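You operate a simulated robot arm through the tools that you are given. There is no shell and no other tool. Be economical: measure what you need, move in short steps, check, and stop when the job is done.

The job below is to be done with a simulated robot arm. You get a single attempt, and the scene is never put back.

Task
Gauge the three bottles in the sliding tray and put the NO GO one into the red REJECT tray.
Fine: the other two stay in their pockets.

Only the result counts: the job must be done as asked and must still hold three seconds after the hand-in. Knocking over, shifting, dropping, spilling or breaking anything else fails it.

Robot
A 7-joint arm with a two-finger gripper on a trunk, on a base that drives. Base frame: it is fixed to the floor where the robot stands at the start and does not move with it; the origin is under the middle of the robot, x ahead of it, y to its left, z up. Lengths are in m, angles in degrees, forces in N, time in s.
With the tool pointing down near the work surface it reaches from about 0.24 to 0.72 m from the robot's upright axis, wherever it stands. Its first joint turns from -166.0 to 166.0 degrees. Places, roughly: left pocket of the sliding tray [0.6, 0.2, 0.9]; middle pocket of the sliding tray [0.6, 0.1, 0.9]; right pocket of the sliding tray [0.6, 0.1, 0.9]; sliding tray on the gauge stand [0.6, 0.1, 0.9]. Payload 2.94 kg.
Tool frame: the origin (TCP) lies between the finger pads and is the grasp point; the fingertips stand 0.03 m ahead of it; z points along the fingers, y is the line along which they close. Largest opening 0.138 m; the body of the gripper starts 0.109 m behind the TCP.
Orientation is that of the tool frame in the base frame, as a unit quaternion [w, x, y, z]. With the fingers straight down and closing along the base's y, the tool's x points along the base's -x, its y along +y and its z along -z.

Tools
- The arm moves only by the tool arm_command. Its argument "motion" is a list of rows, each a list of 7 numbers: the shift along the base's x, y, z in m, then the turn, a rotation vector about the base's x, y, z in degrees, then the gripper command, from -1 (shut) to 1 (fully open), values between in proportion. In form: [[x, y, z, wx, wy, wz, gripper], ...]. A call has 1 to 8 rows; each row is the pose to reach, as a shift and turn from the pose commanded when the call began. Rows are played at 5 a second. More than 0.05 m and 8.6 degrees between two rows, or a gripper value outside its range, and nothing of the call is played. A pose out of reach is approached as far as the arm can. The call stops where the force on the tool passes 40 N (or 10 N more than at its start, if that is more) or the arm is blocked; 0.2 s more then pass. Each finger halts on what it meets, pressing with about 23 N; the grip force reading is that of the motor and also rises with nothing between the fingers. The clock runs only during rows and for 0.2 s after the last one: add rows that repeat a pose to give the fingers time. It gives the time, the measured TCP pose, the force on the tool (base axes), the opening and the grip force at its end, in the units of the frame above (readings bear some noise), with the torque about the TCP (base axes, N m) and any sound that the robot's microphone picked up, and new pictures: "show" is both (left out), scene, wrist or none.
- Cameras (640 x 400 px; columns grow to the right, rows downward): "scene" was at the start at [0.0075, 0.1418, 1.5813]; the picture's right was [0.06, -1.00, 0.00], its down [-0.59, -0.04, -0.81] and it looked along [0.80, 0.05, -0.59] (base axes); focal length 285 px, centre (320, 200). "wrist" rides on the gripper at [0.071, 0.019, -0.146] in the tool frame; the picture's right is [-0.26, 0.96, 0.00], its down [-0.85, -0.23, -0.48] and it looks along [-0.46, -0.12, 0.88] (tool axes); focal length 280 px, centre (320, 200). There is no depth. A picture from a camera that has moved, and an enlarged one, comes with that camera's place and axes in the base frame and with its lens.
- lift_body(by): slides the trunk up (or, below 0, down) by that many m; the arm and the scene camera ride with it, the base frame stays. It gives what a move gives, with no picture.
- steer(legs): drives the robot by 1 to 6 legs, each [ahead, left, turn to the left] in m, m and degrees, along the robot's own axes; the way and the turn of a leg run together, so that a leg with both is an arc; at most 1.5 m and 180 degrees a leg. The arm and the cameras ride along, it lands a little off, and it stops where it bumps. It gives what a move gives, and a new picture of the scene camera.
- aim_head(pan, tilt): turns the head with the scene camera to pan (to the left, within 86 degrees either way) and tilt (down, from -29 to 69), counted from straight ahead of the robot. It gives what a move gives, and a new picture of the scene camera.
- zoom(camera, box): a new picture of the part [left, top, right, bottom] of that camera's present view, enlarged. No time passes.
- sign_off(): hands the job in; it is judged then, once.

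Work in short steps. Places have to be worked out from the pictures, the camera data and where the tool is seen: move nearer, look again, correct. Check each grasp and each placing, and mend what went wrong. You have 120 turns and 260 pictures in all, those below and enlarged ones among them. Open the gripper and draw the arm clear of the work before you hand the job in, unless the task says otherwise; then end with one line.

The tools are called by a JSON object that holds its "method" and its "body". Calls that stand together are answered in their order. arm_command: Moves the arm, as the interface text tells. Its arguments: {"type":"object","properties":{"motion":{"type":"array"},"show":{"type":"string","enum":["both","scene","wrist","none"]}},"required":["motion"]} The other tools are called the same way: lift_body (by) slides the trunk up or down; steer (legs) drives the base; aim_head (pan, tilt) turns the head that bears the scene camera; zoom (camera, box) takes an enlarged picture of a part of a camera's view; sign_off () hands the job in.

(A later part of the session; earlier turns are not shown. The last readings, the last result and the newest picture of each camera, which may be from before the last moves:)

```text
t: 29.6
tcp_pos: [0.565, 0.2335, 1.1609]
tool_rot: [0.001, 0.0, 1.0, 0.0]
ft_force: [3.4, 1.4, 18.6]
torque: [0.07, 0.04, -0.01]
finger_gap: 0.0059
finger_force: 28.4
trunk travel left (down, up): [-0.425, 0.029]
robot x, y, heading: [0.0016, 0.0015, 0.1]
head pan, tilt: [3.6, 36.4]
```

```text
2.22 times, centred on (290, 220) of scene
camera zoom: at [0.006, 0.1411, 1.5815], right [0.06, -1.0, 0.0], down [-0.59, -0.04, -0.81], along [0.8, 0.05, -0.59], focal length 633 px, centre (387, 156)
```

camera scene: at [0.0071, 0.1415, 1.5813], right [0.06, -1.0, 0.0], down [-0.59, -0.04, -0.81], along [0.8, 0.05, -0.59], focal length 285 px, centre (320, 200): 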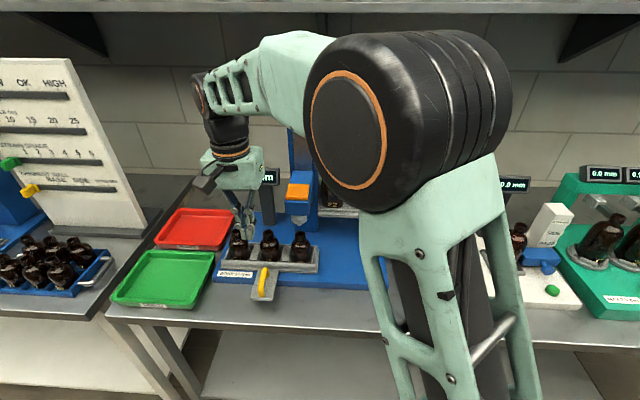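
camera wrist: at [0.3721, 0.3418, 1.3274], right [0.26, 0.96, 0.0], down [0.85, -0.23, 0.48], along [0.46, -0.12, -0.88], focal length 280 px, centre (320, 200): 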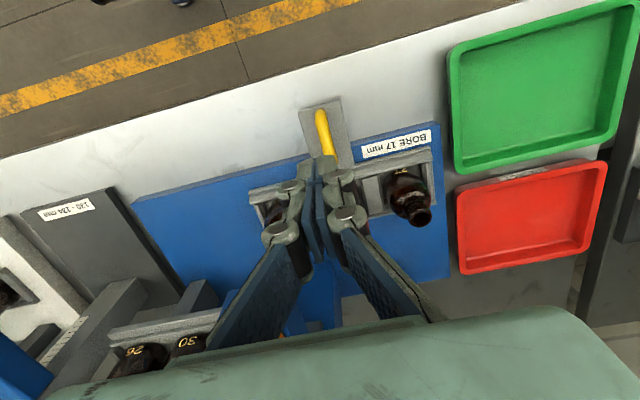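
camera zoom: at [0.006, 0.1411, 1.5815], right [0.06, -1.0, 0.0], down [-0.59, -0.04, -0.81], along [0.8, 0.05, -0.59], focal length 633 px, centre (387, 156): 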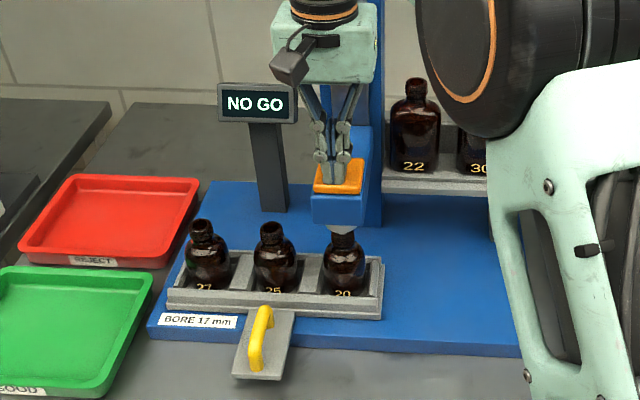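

Bottle 20 reads NO GO. I'll lift off and go back for the handle to slide the tray back to its start so bottle 20 is clear of the head.

{"method": "arm_command", "body": {"motion": [[0, 0, 0.015, 0, 0, 0, -1], [0, 0, 0.03, 0, 0, 0, -1], [0, 0, 0.055, 0, 0, 0, -1], [0, 0, 0.085, 0, 0, 0, -1], [-0.04, 0, 0.095, 0, 0, 0, -1], [-0.08, 0.02, 0.085, 0, 0, 0, -1], [-0.115, 0.05, 0.065, 0, 0, 0, -0.6], [-0.12, 0.087, 0.04, 0, 0, 0, -0.4]], "show": "none"}}

{"method": "arm_command", "body": {"motion": [[0, 0, -0.045, 0, 0, 0, -0.4], [0.0, 0, -0.09, 0, 0, 0, -0.4], [0.01, 0, -0.13, 0, 0, 0, -0.4], [0.02, 0, -0.155, 0, 0, 0, -0.4], [0.02, 0, -0.155, 0, 0, 0, -0.4]]}}

```text
refused: row 7 steps farther than a row can; nothing moved
```

```text
t: 29.9
tcp_pos: [0.5637, 0.2344, 1.1598]
tool_rot: [0.005, 0.0, 1.0, 0.003]
ft_force: [-5.2, -1.8, 15.2]
torque: [-0.07, 0.23, 0.0]
finger_gap: 0.0507
finger_force: 0.4
trunk travel left (down, up): [-0.425, 0.029]
robot x, y, heading: [0.004, -0.0, -0.0]
head pan, tilt: [3.6, 36.4]
stopped in row 1: the force on the tool passed its limit at 58 N (the readings are from after the stop); the commanded pose is now the measured one
camera scene: at [0.005, 0.1408, 1.5814], right [0.06, -1.0, 0.0], down [-0.59, -0.04, -0.81], along [0.8, 0.05, -0.59], focal length 285 px, centre (320, 200)
camera wrist: at [0.492, 0.2539, 1.3054], right [0.26, 0.97, 0.01], down [0.84, -0.23, 0.48], along [0.47, -0.12, -0.87], focal length 280 px, centre (320, 200)
```

scene: 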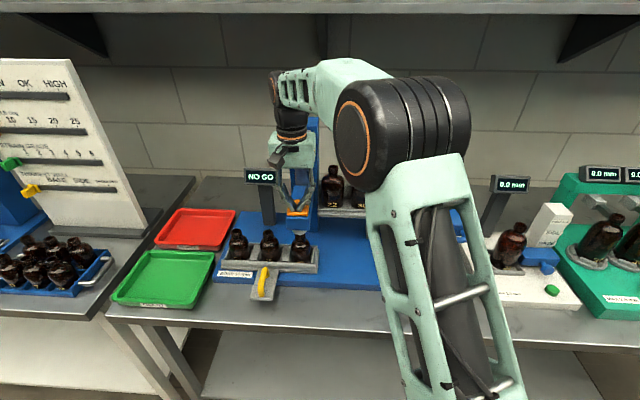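
wrist: 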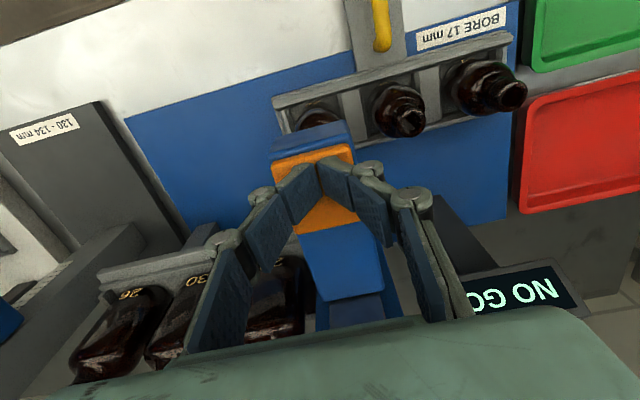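

My first call was refused and the second then pressed down on the pad, peaking at 58 N before it stopped; chaining dependent calls was my mistake. Nothing looks moved, so I'll lift straight up and inspect.

{"method": "arm_command", "body": {"motion": [[0, 0, 0.01, 0, 0, 0, -0.4], [0, 0, 0.025, 0, 0, 0, -0.4], [0, 0, 0.05, 0, 0, 0, -0.4], [0, 0, 0.08, 0, 0, 0, -0.4], [0, 0, 0.1, 0, 0, 0, -0.4], [-0.04, 0, 0.1, 0, 0, 0, -0.4], [-0.08, 0, 0.1, 0, 0, 0, -0.4], [-0.12, 0, 0.08, 0, 0, 0, -0.4]]}}

{"method": "zoom", "body": {"camera": "scene", "box": [190, 130, 390, 310]}}

{"method": "zoom", "body": {"camera": "wrist", "box": [200, 60, 500, 260]}}

```text
t: 31.7
tcp_pos: [0.4449, 0.2349, 1.2367]
tool_rot: [0.005, 0.002, 1.0, 0.001]
ft_force: [0.6, -0.6, 0.3]
torque: [0.02, -0.02, 0.01]
finger_gap: 0.0414
finger_force: 0.1
trunk travel left (down, up): [-0.425, 0.029]
robot x, y, heading: [-0.0011, -0.004, 0.2]
head pan, tilt: [3.6, 36.4]
camera scene: at [0.0067, 0.1417, 1.5814], right [0.06, -1.0, 0.0], down [-0.59, -0.04, -0.81], along [0.8, 0.05, -0.59], focal length 285 px, centre (320, 200)
camera wrist: at [0.3723, 0.255, 1.3824], right [0.26, 0.96, 0.01], down [0.84, -0.23, 0.48], along [0.47, -0.12, -0.88], focal length 280 px, centre (320, 200)
```

scene: 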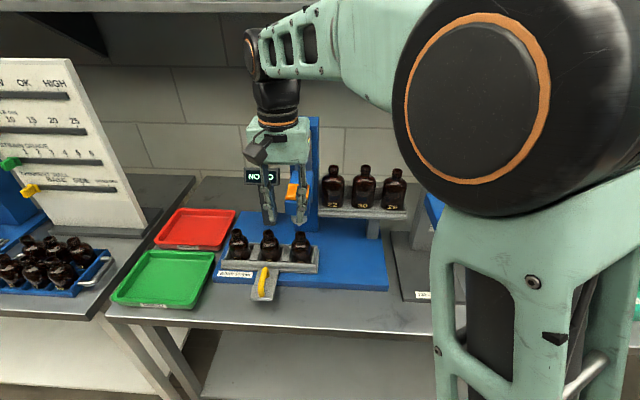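
wrist: 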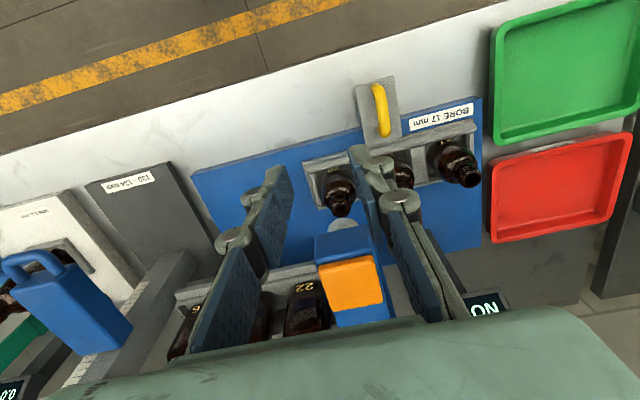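

```text
2.22 times, centred on (290, 220) of scene
camera zoom: at [0.0067, 0.1417, 1.5814], right [0.06, -1.0, 0.0], down [-0.59, -0.04, -0.81], along [0.8, 0.05, -0.59], focal length 633 px, centre (387, 156)
```

zoom: 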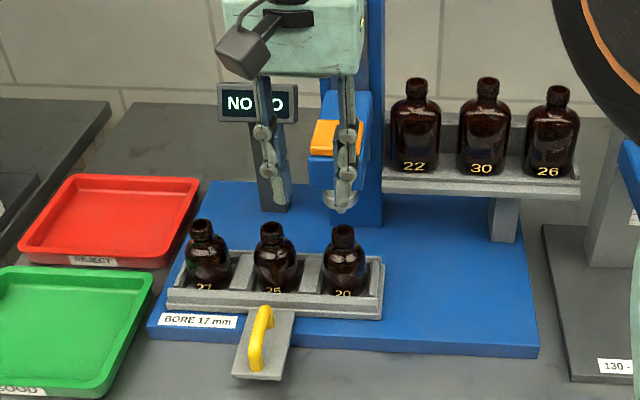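

```text
2.00 times, centred on (350, 160) of wrist
camera zoom: at [0.3723, 0.255, 1.3824], right [0.26, 0.96, 0.01], down [0.84, -0.23, 0.48], along [0.47, -0.12, -0.88], focal length 561 px, centre (260, 280)
```

zoom: 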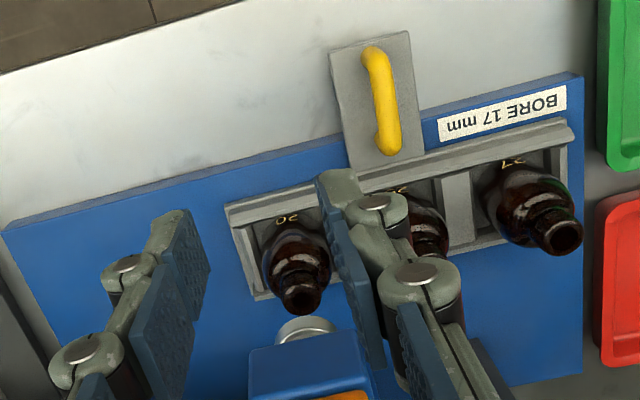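

All is intact and NO GO still shows. Now to the handle at y ≈ 0.321.

{"method": "arm_command", "body": {"motion": [[0, 0.035, -0.03, 0, 0, 0, -0.4], [0.005, 0.065, -0.065, 0, 0, 0, -0.4], [0.01, 0.0865, -0.105, 0, 0, 0, -0.4], [0.02, 0.0865, -0.15, 0, 0, 0, -0.4], [0.02, 0.0865, -0.19, 0, 0, 0, -0.4], [0.02, 0.0865, -0.19, 0, 0, 0, -0.4]], "show": "wrist"}}

```text
t: 33.1
tcp_pos: [0.466, 0.3212, 1.0482]
tool_rot: [0.004, 0.0, 1.0, 0.001]
ft_force: [-0.1, -0.7, -1.3]
torque: [-0.02, -0.02, -0.03]
finger_gap: 0.0415
finger_force: 0.1
trunk travel left (down, up): [-0.425, 0.029]
robot x, y, heading: [-0.0016, -0.0004, 0.2]
head pan, tilt: [3.6, 36.4]
camera wrist: at [0.3936, 0.3414, 1.1916], right [0.26, 0.96, 0.01], down [0.84, -0.23, 0.48], along [0.47, -0.12, -0.88], focal length 280 px, centre (320, 200)
```

wrist: 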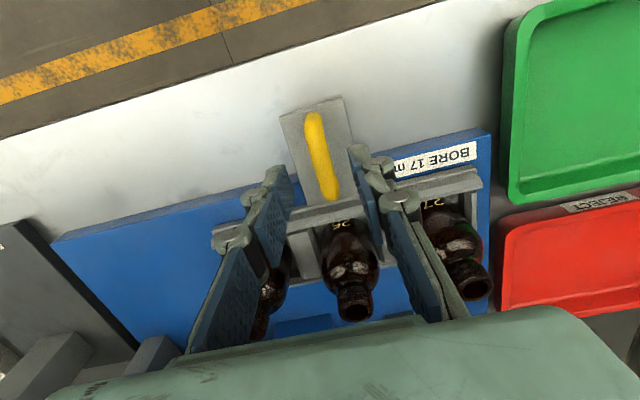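

Handle between the fingers; lower and grip.

{"method": "arm_command", "body": {"motion": [[0, 0, -0.03, 0, 0, 0, -0.4], [0, 0, -0.06, 0, 0, 0, -0.4], [0, 0, -0.078, 0, 0, 0, -0.4], [0, 0, -0.078, 0, 0, 0, -0.8], [0, 0, -0.078, 0, 0, 0, -1], [0, 0, -0.078, 0, 0, 0, -1]], "show": "none"}}

```text
t: 34.5
tcp_pos: [0.4664, 0.321, 0.9678]
tool_rot: [0.004, 0.001, 1.0, 0.002]
ft_force: [-0.6, -6.3, 1.3]
torque: [-0.08, -0.27, 0.06]
finger_gap: 0.0145
finger_force: 40.2
trunk travel left (down, up): [-0.425, 0.029]
robot x, y, heading: [0.0008, 0.0003, 0.0]
head pan, tilt: [3.6, 36.4]
```

Gripped; sliding right.

{"method": "arm_command", "body": {"motion": [[0, -0.015, 0, 0, 0, 0, -1], [0, -0.035, 0, 0, 0, 0, -1], [0, -0.055, 0, 0, 0, 0, -1], [0, -0.075, 0, 0, 0, 0, -1], [0, -0.095, 0, 0, 0, 0, -1], [0, -0.115, 0, 0, 0, 0, -1], [0, -0.135, 0, 0, 0, 0, -1], [0, -0.15, 0, 0, 0, 0, -1]], "show": "none"}}

```text
t: 36.3
tcp_pos: [0.4665, 0.1709, 0.9685]
tool_rot: [0.004, 0.0, 1.0, 0.001]
ft_force: [-2.0, -0.4, -4.7]
torque: [0.11, -0.46, 0.06]
finger_gap: 0.0145
finger_force: 40.4
trunk travel left (down, up): [-0.425, 0.029]
robot x, y, heading: [0.0018, 0.003, 0.1]
head pan, tilt: [3.6, 36.4]
```

Nearly back; last 3 cm, then release and rise.

{"method": "arm_command", "body": {"motion": [[0, -0.012, 0, 0, 0, 0, -1], [0, -0.022, 0, 0, 0, 0, -1], [0, -0.0295, 0, 0, 0, 0, -1], [0, -0.0295, 0, 0, 0, 0, -0.5], [0, -0.0295, 0, 0, 0, 0, -0.4], [0, -0.0295, 0.04, 0, 0, 0, -0.4], [-0.01, -0.0295, 0.085, 0, 0, 0, -0.4], [-0.02, -0.0295, 0.13, 0, 0, 0, -0.4]]}}

{"method": "zoom", "body": {"camera": "scene", "box": [210, 150, 400, 310]}}

```text
t: 38.1
tcp_pos: [0.4451, 0.1414, 1.0997]
tool_rot: [0.003, 0.0, 1.0, 0.002]
ft_force: [0.8, -1.0, 0.4]
torque: [0.0, -0.02, -0.01]
finger_gap: 0.0414
finger_force: 0.1
trunk travel left (down, up): [-0.425, 0.029]
robot x, y, heading: [0.0015, -0.0024, -0.2]
head pan, tilt: [3.6, 36.4]
camera scene: at [0.0069, 0.1417, 1.5813], right [0.06, -1.0, 0.0], down [-0.59, -0.04, -0.81], along [0.8, 0.05, -0.59], focal length 285 px, centre (320, 200)
camera wrist: at [0.3726, 0.1621, 1.2455], right [0.26, 0.96, 0.01], down [0.85, -0.23, 0.48], along [0.47, -0.12, -0.88], focal length 280 px, centre (320, 200)
```

scene: 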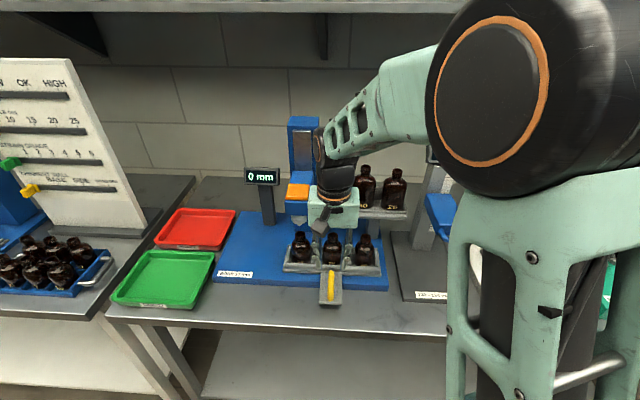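
wrist: 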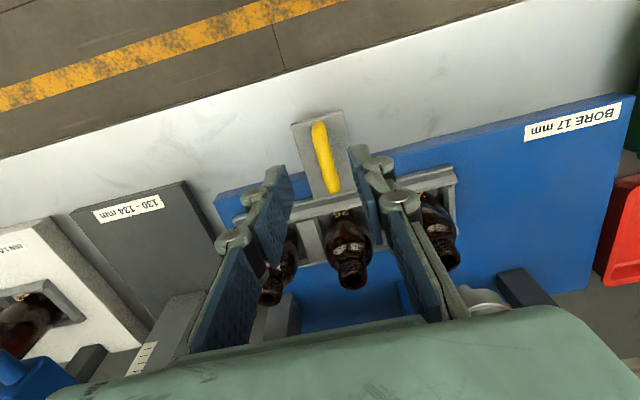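

```text
2.50 times, centred on (305, 230) of scene
camera zoom: at [0.0069, 0.1417, 1.5813], right [0.06, -1.0, 0.0], down [-0.59, -0.04, -0.81], along [0.8, 0.05, -0.59], focal length 712 px, centre (358, 125)
```

zoom: 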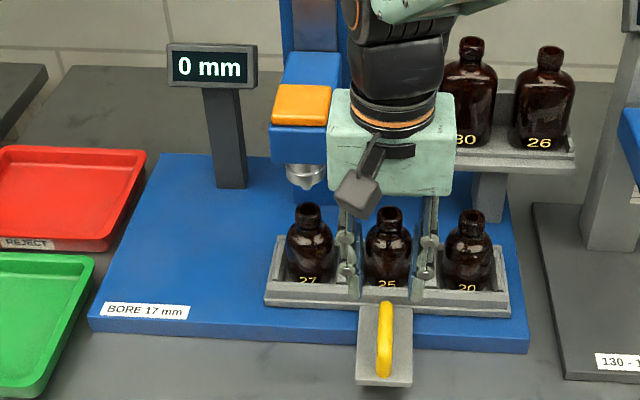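

The tray is back at the start. Bottle 20 should be at about (0.58, 0.051); I'll move up and sideways near it for a close look.

{"method": "arm_command", "body": {"motion": [[0, -0.03, 0.03, 0, 0, 0, 0], [0.02, -0.06, 0.05, 0, 0, 0, 0.2], [0.04, -0.09, 0.06, 0, 0, 0, 0.2], [0.06, -0.09, 0.06, 0, 0, 0, 0.2], [0.06, -0.09, 0.06, 0, 0, 0, 0.2]]}}

```text
t: 39.3
tcp_pos: [0.5068, 0.0514, 1.1601]
tool_rot: [0.003, 0.0, 1.0, 0.002]
ft_force: [0.2, -0.6, -0.5]
torque: [-0.02, 0.01, -0.01]
finger_gap: 0.083
finger_force: 0.1
trunk travel left (down, up): [-0.425, 0.029]
robot x, y, heading: [0.002, 0.0015, 0.2]
head pan, tilt: [3.6, 36.4]
camera scene: at [0.0075, 0.1419, 1.5814], right [0.06, -1.0, 0.0], down [-0.59, -0.04, -0.81], along [0.8, 0.05, -0.59], focal length 285 px, centre (320, 200)
camera wrist: at [0.4343, 0.0716, 1.3044], right [0.26, 0.96, 0.01], down [0.84, -0.23, 0.48], along [0.47, -0.12, -0.88], focal length 280 px, centre (320, 200)
```

scene: 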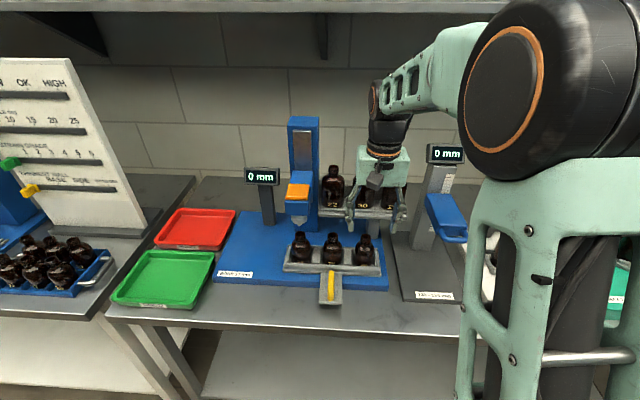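
wrist: 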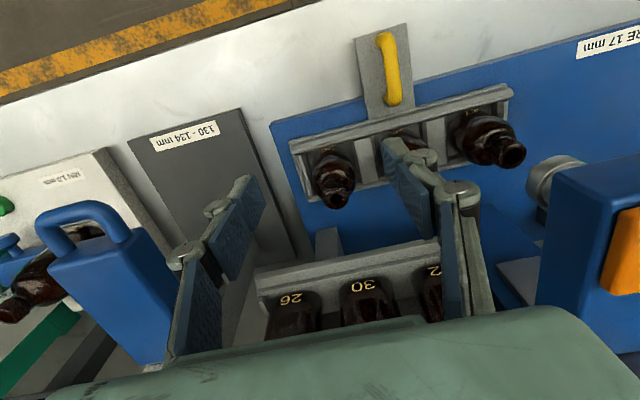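

Triangulation puts the bottle 20 mouth at (0.587, 0.052, 1.032). I'll centre above it and narrow the fingers to about 6 cm.

{"method": "arm_command", "body": {"motion": [[0.04, 0.0005, 0, 0, 0, 0, -0.1], [0.08, 0.0005, 0, 0, 0, 0, -0.13], [0.08, 0.0005, -0.04, 0, 0, 0, -0.13], [0.08, 0.0005, -0.065, 0, 0, 0, -0.13], [0.08, 0.0005, -0.065, 0, 0, 0, -0.13]]}}

{"method": "zoom", "body": {"camera": "scene", "box": [270, 170, 430, 310]}}

```text
t: 40.5
tcp_pos: [0.5861, 0.0529, 1.0947]
tool_rot: [0.004, 0.0, 1.0, 0.002]
ft_force: [0.9, 0.6, -0.7]
torque: [-0.02, 0.0, -0.03]
finger_gap: 0.0599
finger_force: 0.1
trunk travel left (down, up): [-0.425, 0.029]
robot x, y, heading: [0.0016, -0.003, -0.1]
head pan, tilt: [3.6, 36.4]
camera scene: at [0.0076, 0.1418, 1.5813], right [0.06, -1.0, 0.0], down [-0.59, -0.04, -0.81], along [0.8, 0.05, -0.59], focal length 285 px, centre (320, 200)
camera wrist: at [0.514, 0.0728, 1.2399], right [0.26, 0.96, 0.01], down [0.84, -0.23, 0.48], along [0.47, -0.12, -0.88], focal length 280 px, centre (320, 200)
```

scene: 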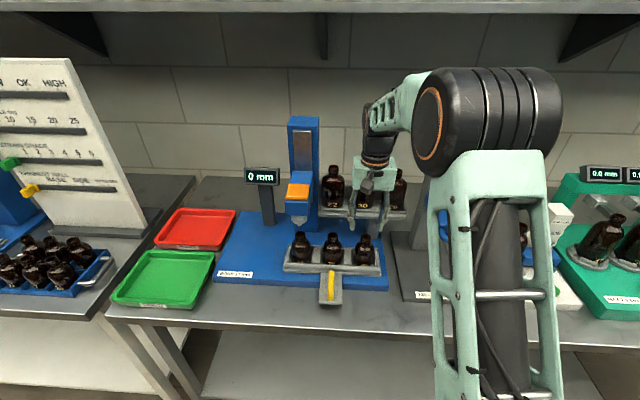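
wrist: 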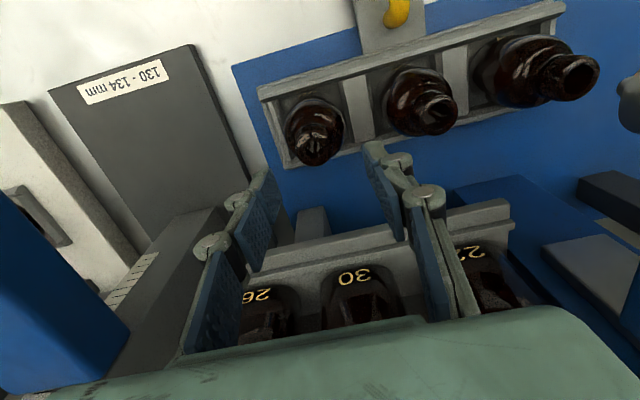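

```text
2.86 times, centred on (350, 240) of scene
camera zoom: at [0.0076, 0.1418, 1.5813], right [0.06, -1.0, 0.0], down [-0.59, -0.04, -0.81], along [0.8, 0.05, -0.59], focal length 814 px, centre (234, 86)
```

zoom: 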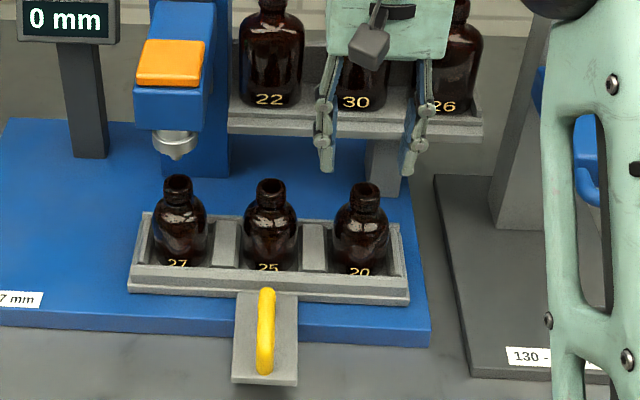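

Fingertips and mouth line up within about 2–3 mm. I'll adjust by (+2, −2) mm and descend to the neck.

{"method": "arm_command", "body": {"motion": [[0.002, -0.002, -0.02, 0, 0, 0, -0.13], [0.002, -0.002, -0.04, 0, 0, 0, -0.13], [0.002, -0.002, -0.058, 0, 0, 0, -0.13], [0.002, -0.002, -0.058, 0, 0, 0, -0.13]]}}

{"method": "zoom", "body": {"camera": "scene", "box": [270, 170, 430, 310]}}

{"method": "zoom", "body": {"camera": "wrist", "box": [200, 60, 500, 260]}}

```text
t: 41.5
tcp_pos: [0.5887, 0.0504, 1.0371]
tool_rot: [0.004, 0.001, 1.0, 0.002]
ft_force: [0.1, 0.1, -0.1]
torque: [-0.01, -0.02, -0.03]
finger_gap: 0.0601
finger_force: 0.1
trunk travel left (down, up): [-0.425, 0.029]
robot x, y, heading: [-0.0014, 0.0004, -0.1]
head pan, tilt: [3.6, 36.4]
camera scene: at [0.0076, 0.1418, 1.5814], right [0.06, -1.0, 0.0], down [-0.59, -0.04, -0.81], along [0.8, 0.05, -0.59], focal length 285 px, centre (320, 200)
camera wrist: at [0.5165, 0.0708, 1.1816], right [0.26, 0.96, 0.01], down [0.85, -0.23, 0.48], along [0.47, -0.12, -0.88], focal length 280 px, centre (320, 200)
```

scene: 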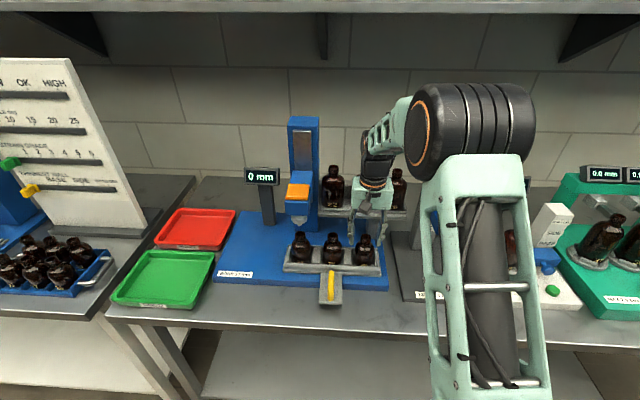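
wrist: 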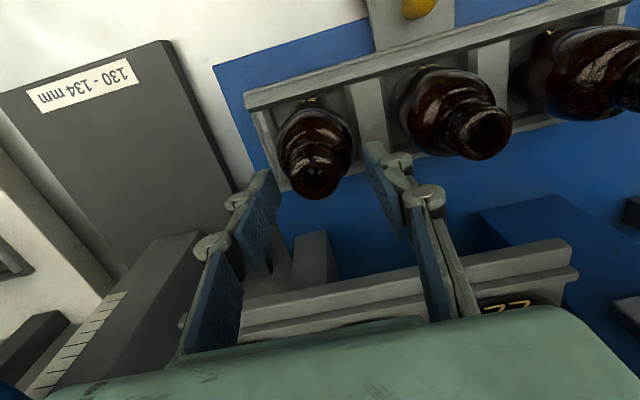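

```text
2.86 times, centred on (350, 240) of scene
camera zoom: at [0.0076, 0.1418, 1.5814], right [0.06, -1.0, 0.0], down [-0.59, -0.04, -0.81], along [0.8, 0.05, -0.59], focal length 814 px, centre (234, 86)
```

zoom: 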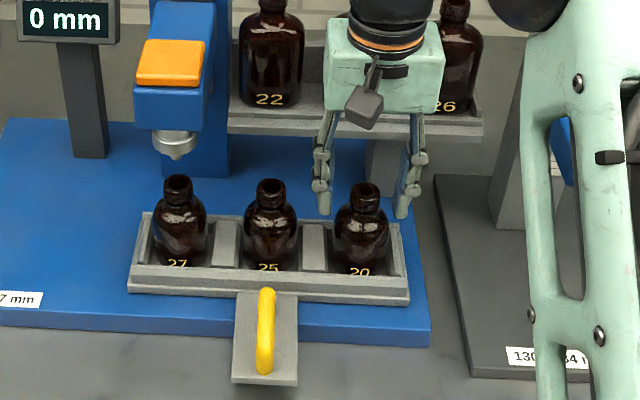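

```text
2.00 times, centred on (350, 160) of wrist
camera zoom: at [0.5165, 0.0708, 1.1816], right [0.26, 0.96, 0.01], down [0.85, -0.23, 0.48], along [0.47, -0.12, -0.88], focal length 561 px, centre (260, 280)
```

zoom: 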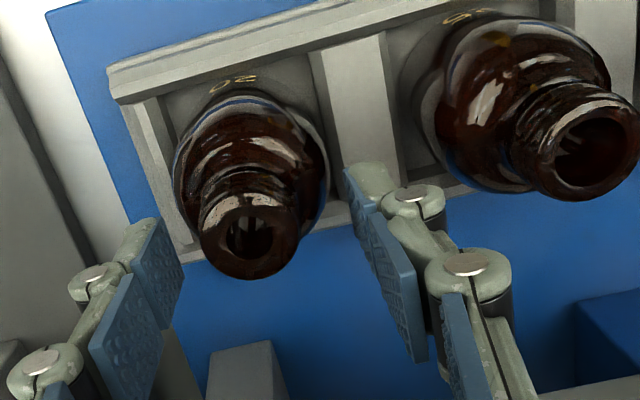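

Fingertips straddle the neck. Closing gently.

{"method": "arm_command", "body": {"motion": [[0, 0, 0, 0, 0, 0, -0.4], [0, 0, 0, 0, 0, 0, -0.6], [0, 0, 0, 0, 0, 0, -1], [0, 0, 0, 0, 0, 0, -1], [0, 0, 0, 0, 0, 0, -1]]}}

{"method": "zoom", "body": {"camera": "wrist", "box": [200, 60, 500, 260]}}

{"method": "zoom", "body": {"camera": "scene", "box": [310, 190, 410, 290]}}

```text
t: 42.7
tcp_pos: [0.5903, 0.0503, 1.0423]
tool_rot: [0.01, 0.0, 1.0, 0.002]
ft_force: [4.1, -1.0, 39.8]
torque: [-0.12, 0.27, 0.01]
finger_gap: 0.028
finger_force: 23.3
trunk travel left (down, up): [-0.425, 0.029]
robot x, y, heading: [-0.0031, -0.0022, 0.0]
head pan, tilt: [3.6, 36.4]
camera scene: at [0.0036, 0.1414, 1.5816], right [0.06, -1.0, 0.0], down [-0.59, -0.04, -0.81], along [0.81, 0.05, -0.59], focal length 285 px, centre (320, 200)
camera wrist: at [0.5152, 0.0706, 1.1866], right [0.26, 0.96, 0.01], down [0.84, -0.23, 0.49], along [0.48, -0.12, -0.87], focal length 280 px, centre (320, 200)
```

scene: 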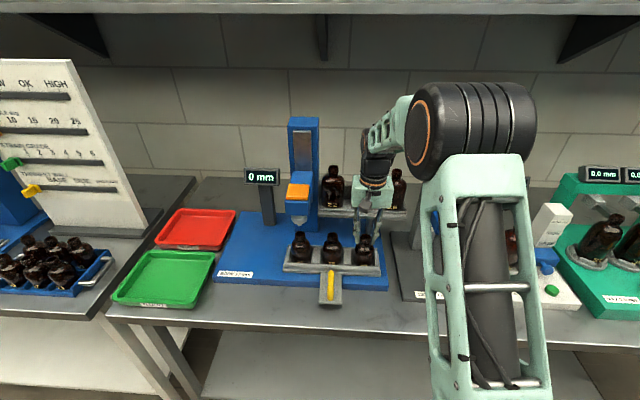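
wrist: 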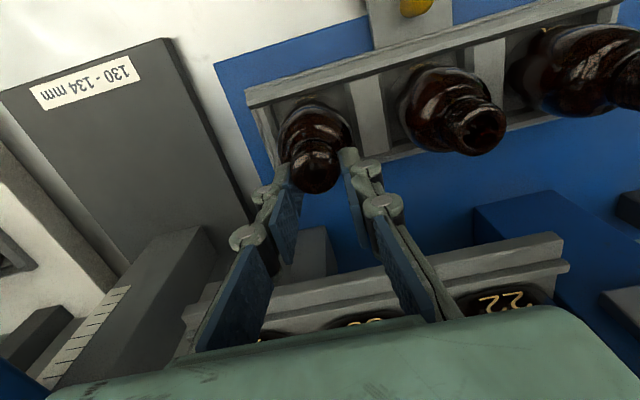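

```text
2.00 times, centred on (350, 160) of wrist
camera zoom: at [0.5152, 0.0706, 1.1866], right [0.26, 0.96, 0.01], down [0.84, -0.23, 0.49], along [0.48, -0.12, -0.87], focal length 561 px, centre (260, 280)
```

zoom: 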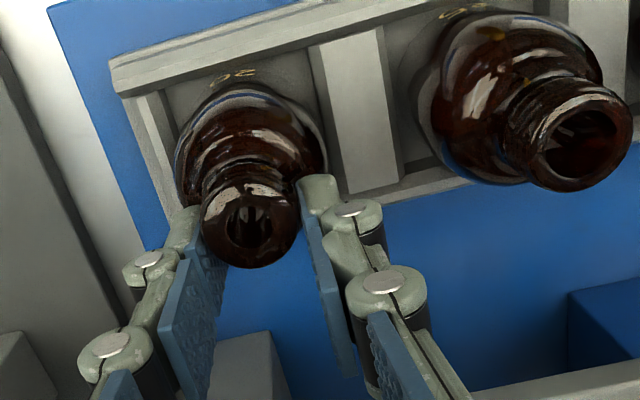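

```text
4.00 times, centred on (360, 240) of scene
camera zoom: at [0.0036, 0.1414, 1.5816], right [0.06, -1.0, 0.0], down [-0.59, -0.04, -0.81], along [0.81, 0.05, -0.59], focal length 1140 px, centre (160, 40)
```

zoom: 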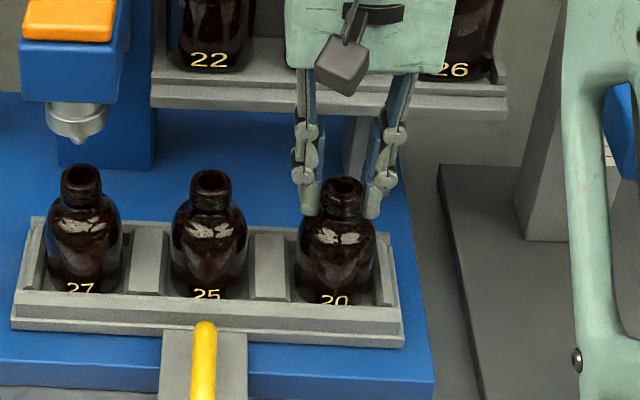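

Closing swung the tips down onto the shoulder (40 N up). I'll open a little, rise 7 mm and re-close on the neck.

{"method": "arm_command", "body": {"motion": [[0, 0, 0.004, 0, 0, 0, -0.5], [0, 0, 0.008, 0, 0, 0, -0.4], [0, 0, 0.009, 0, 0, 0, -0.4], [0, 0, 0.009, 0, 0, 0, -0.7], [0, 0, 0.009, 0, 0, 0, -1], [0, 0, 0.009, 0, 0, 0, -1], [0, 0, 0.009, 0, 0, 0, -1]], "show": "none"}}

{"method": "zoom", "body": {"camera": "wrist", "box": [200, 60, 500, 260]}}

{"method": "zoom", "body": {"camera": "scene", "box": [310, 190, 410, 290]}}

```text
t: 44.3
tcp_pos: [0.5897, 0.0498, 1.0464]
tool_rot: [0.003, 0.0, 1.0, 0.002]
ft_force: [-0.2, -0.2, 0.4]
torque: [0.01, -0.01, -0.02]
finger_gap: 0.0283
finger_force: 22.7
trunk travel left (down, up): [-0.425, 0.029]
robot x, y, heading: [-0.0022, -0.0024, -0.1]
head pan, tilt: [3.6, 36.4]
```

```text
2.00 times, centred on (350, 160) of wrist
camera zoom: at [0.5168, 0.0707, 1.1908], right [0.26, 0.96, 0.01], down [0.85, -0.23, 0.48], along [0.47, -0.12, -0.88], focal length 561 px, centre (260, 280)
```

zoom: 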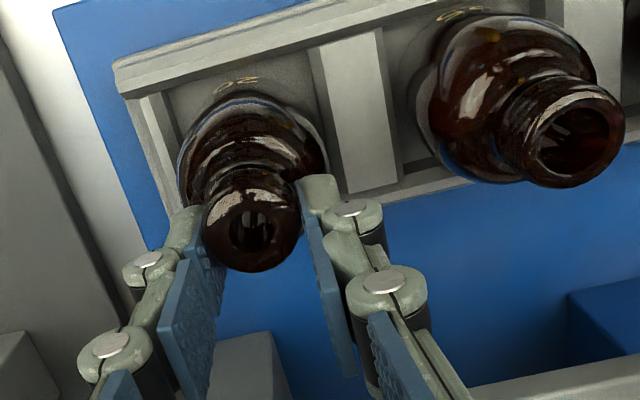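

```text
4.00 times, centred on (360, 240) of scene
camera zoom: at [0.0078, 0.1419, 1.5813], right [0.06, -1.0, 0.0], down [-0.59, -0.04, -0.81], along [0.8, 0.05, -0.59], focal length 1140 px, centre (160, 40)
```

zoom: 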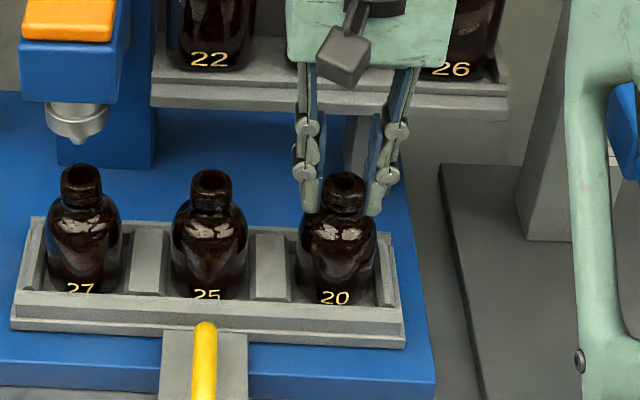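

Neck gripped at 28 mm with no side load. Test lift of 3 cm.

{"method": "arm_command", "body": {"motion": [[0, 0, 0.008, 0, 0, 0, -1], [0, 0, 0.016, 0, 0, 0, -1], [0, 0, 0.024, 0, 0, 0, -1], [0, 0, 0.032, 0, 0, 0, -1], [0, 0, 0.04, 0, 0, 0, -1]]}}

{"method": "zoom", "body": {"camera": "scene", "box": [290, 170, 430, 290]}}

```text
t: 45.5
tcp_pos: [0.5891, 0.0493, 1.0853]
tool_rot: [0.005, -0.001, 1.0, 0.002]
ft_force: [-0.4, 0.1, -0.4]
torque: [0.02, 0.02, 0.01]
finger_gap: 0.0283
finger_force: 23.4
trunk travel left (down, up): [-0.425, 0.029]
robot x, y, heading: [0.0024, -0.0021, 0.0]
head pan, tilt: [3.6, 36.4]
camera scene: at [0.0077, 0.1419, 1.5813], right [0.06, -1.0, 0.0], down [-0.59, -0.04, -0.81], along [0.8, 0.05, -0.59], focal length 285 px, centre (320, 200)
camera wrist: at [0.5164, 0.0704, 1.2307], right [0.26, 0.96, 0.0], down [0.85, -0.23, 0.48], along [0.47, -0.12, -0.88], focal length 280 px, centre (320, 200)
```

scene: 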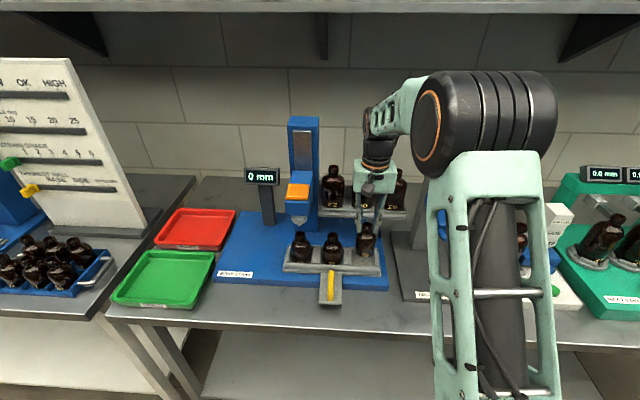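
wrist: 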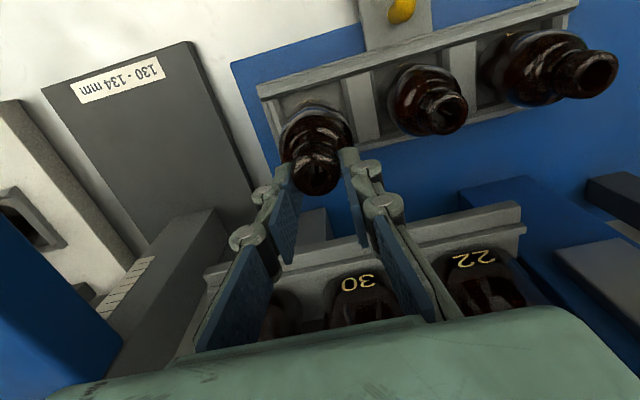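

```text
3.33 times, centred on (360, 230) of scene
camera zoom: at [0.0077, 0.1419, 1.5813], right [0.06, -1.0, 0.0], down [-0.59, -0.04, -0.81], along [0.8, 0.05, -0.59], focal length 950 px, centre (187, 100)
```

zoom: 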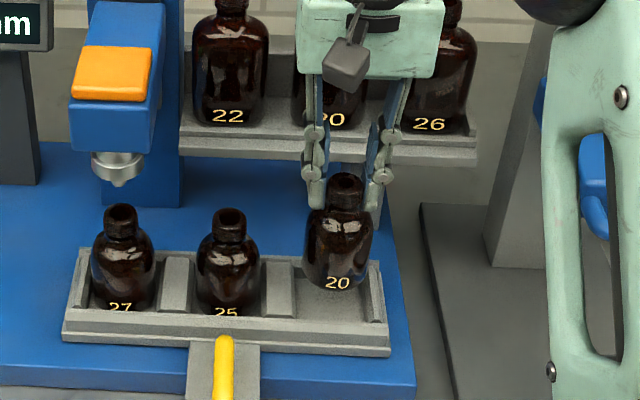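

Bottle 20 is held, its base about 0.105 m below the TCP. I'll raise it and draw back clear of the gauge head before driving left.

{"method": "arm_command", "body": {"motion": [[0, 0, 0.03, 0, 0, 0, -1], [0, 0, 0.06, 0, 0, 0, -1], [-0.01, 0, 0.09, 0, 0, 0, -1], [-0.04, 0.005, 0.11, 0, 0, 0, -1], [-0.075, 0.01, 0.12, 0, 0, 0, -1], [-0.11, 0.02, 0.12, 0, 0, 0, -1], [-0.15, 0.03, 0.12, 0, 0, 0, -1], [-0.18, 0.04, 0.12, 0, 0, 0, -1]], "show": "scene"}}

```text
t: 47.3
tcp_pos: [0.409, 0.0903, 1.2057]
tool_rot: [0.004, 0.0, 1.0, 0.002]
ft_force: [0.9, 0.5, -1.2]
torque: [0.02, -0.02, 0.0]
finger_gap: 0.0285
finger_force: 23.3
trunk travel left (down, up): [-0.425, 0.029]
robot x, y, heading: [0.0006, -0.0016, 0.1]
head pan, tilt: [3.6, 36.4]
camera scene: at [0.007, 0.142, 1.5813], right [0.06, -1.0, 0.0], down [-0.59, -0.04, -0.81], along [0.8, 0.05, -0.59], focal length 285 px, centre (320, 200)
```

scene: 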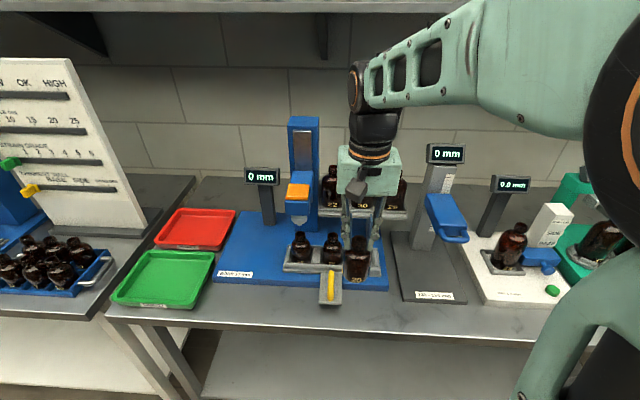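

Held well, clear of everything. Driving left 0.45 m.

{"method": "steer", "body": {"legs": [[0, 0.45, 0]]}}

```text
t: 51.8
tcp_pos: [0.4078, 0.5392, 1.2051]
tool_rot: [0.003, -0.001, 1.0, 0.002]
ft_force: [-0.9, -0.1, -1.2]
torque: [0.02, -0.03, 0.01]
finger_gap: 0.0283
finger_force: 23.3
trunk travel left (down, up): [-0.425, 0.029]
robot x, y, heading: [-0.0049, 0.4496, 0.2]
head pan, tilt: [3.6, 36.4]
camera scene: at [0.007, 0.5904, 1.5813], right [0.06, -1.0, 0.0], down [-0.59, -0.04, -0.81], along [0.8, 0.05, -0.59], focal length 285 px, centre (320, 200)
```

scene: 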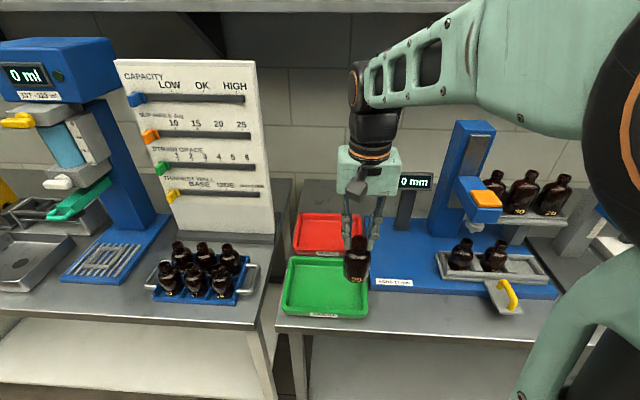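

Now I'll enlarge the reject tray region and take a wrist view.

{"method": "zoom", "body": {"camera": "scene", "box": [260, 180, 400, 330]}}

{"method": "zoom", "body": {"camera": "wrist", "box": [0, 0, 640, 400]}}

```text
2.67 times, centred on (330, 255) of scene
camera zoom: at [0.007, 0.5904, 1.5813], right [0.06, -1.0, 0.0], down [-0.59, -0.04, -0.81], along [0.8, 0.05, -0.59], focal length 760 px, centre (293, 53)
```

zoom: 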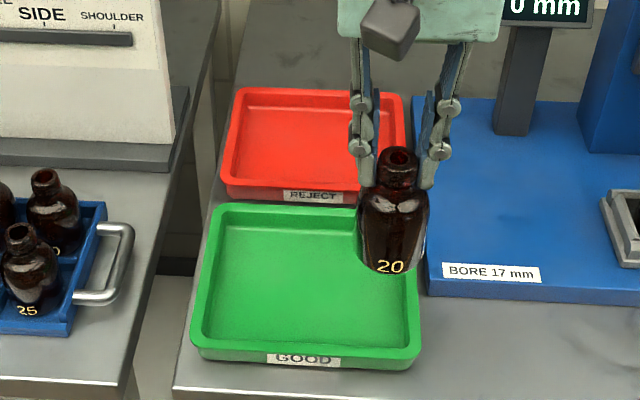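

```text
1.00 times, centred on (320, 200) of wrist (not enlarged: the box is as wide or as high as the picture)
camera zoom: at [0.3356, 0.5599, 1.3503], right [0.26, 0.97, 0.0], down [0.85, -0.23, 0.48], along [0.47, -0.12, -0.88], focal length 280 px, centre (320, 200)
```

zoom: 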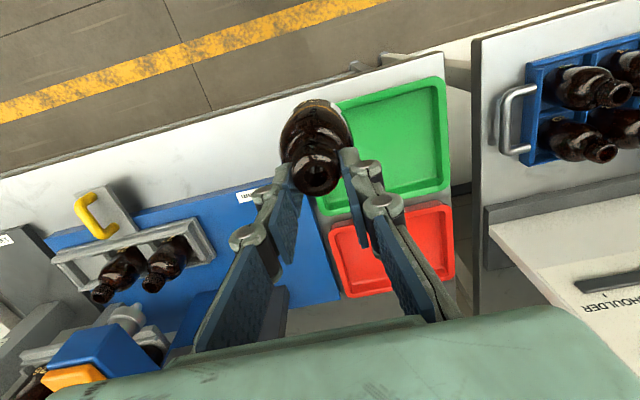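

The reject tray spans about x 0.64–0.81, y 0.495–0.72, rim z ≈ 0.92. I'll drive 0.15 m further left and 0.06 m ahead for comfortable reach.

{"method": "steer", "body": {"legs": [[0, 0.13, 0], [0.06, 0, 0]]}}

```text
t: 54.1
tcp_pos: [0.4685, 0.6676, 1.2035]
tool_rot: [0.004, -0.001, 1.0, 0.002]
ft_force: [1.1, -0.6, -1.1]
torque: [-0.01, 0.01, 0.0]
finger_gap: 0.0282
finger_force: 22.7
trunk travel left (down, up): [-0.425, 0.029]
robot x, y, heading: [0.0582, 0.578, 0.0]
head pan, tilt: [3.6, 36.4]
camera scene: at [0.0677, 0.7191, 1.5813], right [0.06, -1.0, 0.0], down [-0.59, -0.04, -0.8], along [0.8, 0.05, -0.59], focal length 285 px, centre (320, 200)
```

scene: 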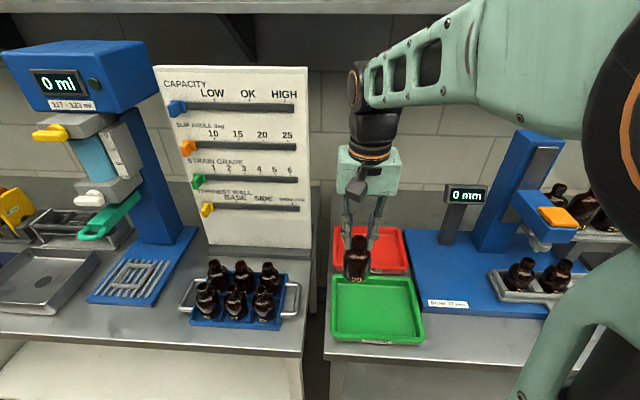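

Moving out over the reject tray at height.

{"method": "arm_command", "body": {"motion": [[0.04, -0.01, 0, 0, 0, 0, -1], [0.08, -0.02, 0, 0, 0, 0, -1], [0.12, -0.03, 0, 0, 0, 0, -1], [0.16, -0.04, 0, 0, 0, 0, -1], [0.2, -0.05, 0, 0, 0, 0, -1], [0.235, -0.058, -0.01, 0, 0, 0, -1], [0.247, -0.058, -0.04, 0, 0, 0, -1], [0.247, -0.058, -0.06, 0, 0, 0, -1]]}}

{"method": "zoom", "body": {"camera": "scene", "box": [310, 160, 450, 350]}}

```text
t: 55.9
tcp_pos: [0.7158, 0.6104, 1.1434]
tool_rot: [0.004, -0.001, 1.0, 0.002]
ft_force: [-0.7, -0.2, -1.3]
torque: [0.03, 0.02, 0.01]
finger_gap: 0.0284
finger_force: 23.1
trunk travel left (down, up): [-0.425, 0.029]
robot x, y, heading: [0.0575, 0.5772, 0.1]
head pan, tilt: [3.6, 36.4]
camera scene: at [0.0669, 0.7191, 1.5814], right [0.06, -1.0, 0.0], down [-0.59, -0.04, -0.81], along [0.8, 0.05, -0.59], focal length 285 px, centre (320, 200)
camera wrist: at [0.6435, 0.6306, 1.2896], right [0.26, 0.97, 0.0], down [0.85, -0.23, 0.48], along [0.47, -0.12, -0.88], focal length 280 px, centre (320, 200)
```

scene: 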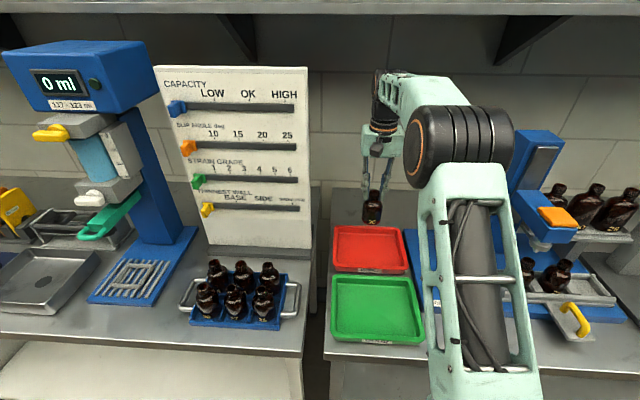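
wrist: 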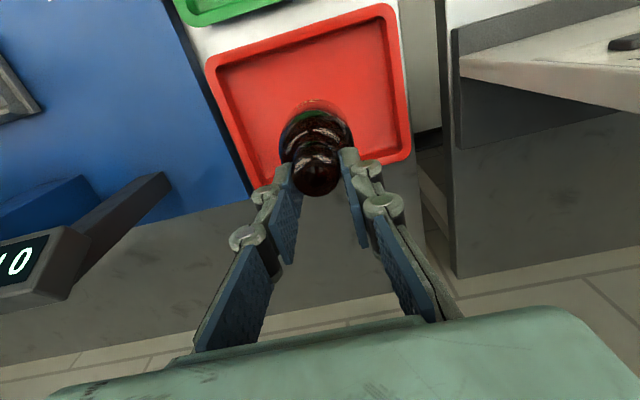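

```text
2.11 times, centred on (380, 255) of scene
camera zoom: at [0.0669, 0.7191, 1.5814], right [0.06, -1.0, 0.0], down [-0.59, -0.04, -0.81], along [0.8, 0.05, -0.59], focal length 600 px, centre (194, 84)
```

zoom: 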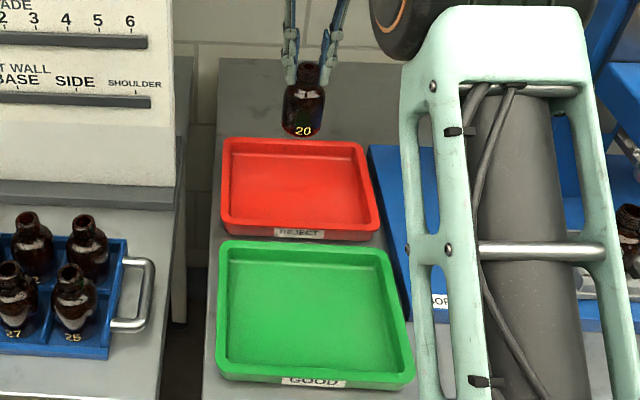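

Base of bottle ≈ z 1.04; tray centre ≈ (0.728, 0.601). I'll descend 0.11 m and recheck.

{"method": "arm_command", "body": {"motion": [[0.005, -0.003, -0.03, 0, 0, 0, -1], [0.009, -0.006, -0.06, 0, 0, 0, -1], [0.009, -0.006, -0.085, 0, 0, 0, -1], [0.009, -0.006, -0.1, 0, 0, 0, -1], [0.009, -0.006, -0.11, 0, 0, 0, -1], [0.009, -0.006, -0.11, 0, 0, 0, -1]]}}

{"method": "zoom", "body": {"camera": "scene", "box": [320, 190, 430, 290]}}

```text
t: 57.3
tcp_pos: [0.7244, 0.605, 1.0351]
tool_rot: [0.003, -0.002, 1.0, 0.002]
ft_force: [0.7, -0.9, -0.5]
torque: [0.02, 0.0, 0.0]
finger_gap: 0.0281
finger_force: 22.8
trunk travel left (down, up): [-0.425, 0.029]
robot x, y, heading: [0.0605, 0.5781, -0.0]
head pan, tilt: [3.6, 36.4]
camera scene: at [0.0668, 0.7191, 1.5813], right [0.06, -1.0, 0.0], down [-0.59, -0.04, -0.81], along [0.8, 0.05, -0.59], focal length 285 px, centre (320, 200)
camera wrist: at [0.6517, 0.6246, 1.1796], right [0.26, 0.97, 0.0], down [0.85, -0.23, 0.48], along [0.47, -0.12, -0.88], focal length 280 px, centre (320, 200)
```

scene: 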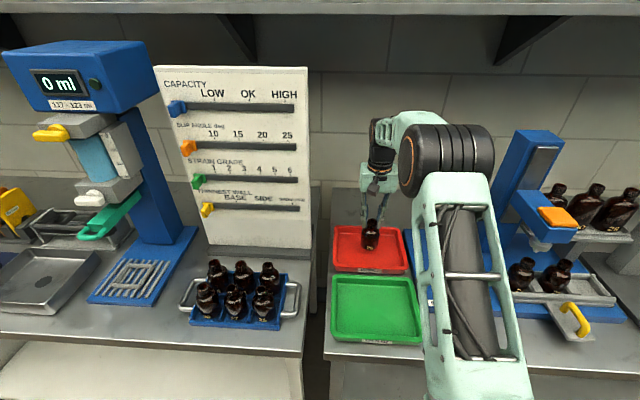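
wrist: 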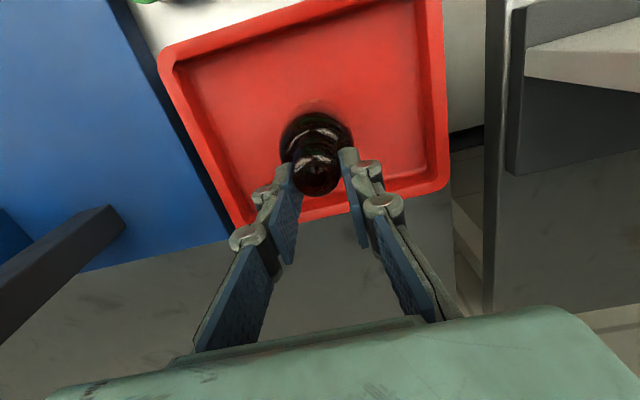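

```text
4.00 times, centred on (375, 240) of scene
camera zoom: at [0.0668, 0.7191, 1.5813], right [0.06, -1.0, 0.0], down [-0.59, -0.04, -0.81], along [0.8, 0.05, -0.59], focal length 1140 px, centre (100, 40)
```

zoom: 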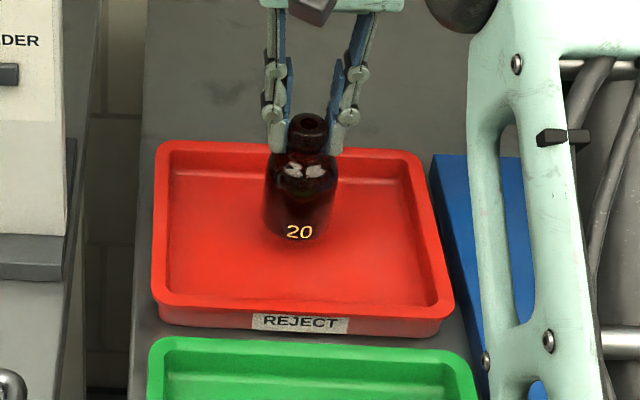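

Over the tray. Lowering in 4 mm steps to feel the floor.

{"method": "arm_command", "body": {"motion": [[0, 0, -0.004, 0, 0, 0, -1], [0, 0, -0.008, 0, 0, 0, -1], [0, 0, -0.012, 0, 0, 0, -1], [0, 0, -0.016, 0, 0, 0, -1]], "show": "none"}}

{"method": "zoom", "body": {"camera": "scene", "box": [320, 190, 430, 290]}}

```text
t: 58.3
tcp_pos: [0.7242, 0.6047, 1.0189]
tool_rot: [0.003, -0.001, 1.0, 0.003]
ft_force: [0.2, -0.7, -0.3]
torque: [-0.01, -0.02, 0.0]
finger_gap: 0.0283
finger_force: 23.1
trunk travel left (down, up): [-0.425, 0.029]
robot x, y, heading: [0.0605, 0.5759, 0.0]
head pan, tilt: [3.6, 36.4]
```

```text
4.00 times, centred on (375, 240) of scene
camera zoom: at [0.0668, 0.7191, 1.5813], right [0.06, -1.0, 0.0], down [-0.59, -0.04, -0.81], along [0.8, 0.05, -0.59], focal length 1140 px, centre (100, 40)
```

zoom: 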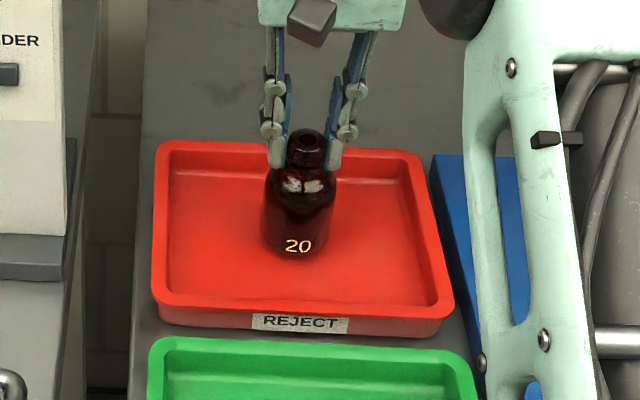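

No contact yet; continuing down.

{"method": "arm_command", "body": {"motion": [[0, 0, -0.003, 0, 0, 0, -1], [0, 0, -0.006, 0, 0, 0, -1], [0, 0, -0.009, 0, 0, 0, -1], [0, 0, -0.012, 0, 0, 0, -1]], "show": "none"}}

{"method": "zoom", "body": {"camera": "scene", "box": [320, 190, 430, 290]}}

```text
t: 59.3
tcp_pos: [0.7229, 0.604, 1.0086]
tool_rot: [0.005, -0.001, 1.0, 0.002]
ft_force: [-1.3, -0.1, 11.4]
torque: [-0.09, 0.49, 0.01]
finger_gap: 0.0284
finger_force: 22.9
trunk travel left (down, up): [-0.425, 0.029]
robot x, y, heading: [0.0583, 0.5729, 0.1]
head pan, tilt: [3.6, 36.4]
```

```text
4.00 times, centred on (375, 240) of scene
camera zoom: at [0.065, 0.719, 1.5816], right [0.06, -1.0, 0.0], down [-0.59, -0.04, -0.81], along [0.8, 0.05, -0.59], focal length 1140 px, centre (100, 40)
```

zoom: 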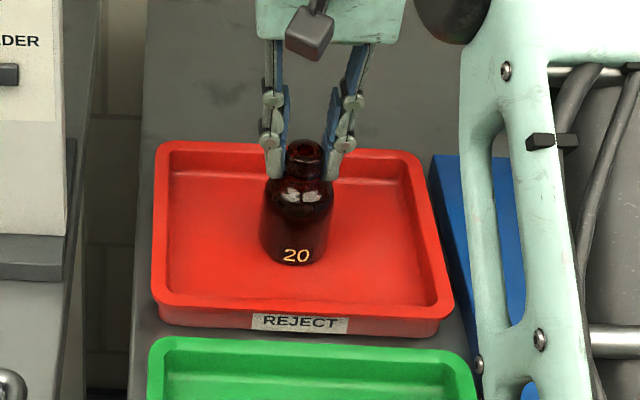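

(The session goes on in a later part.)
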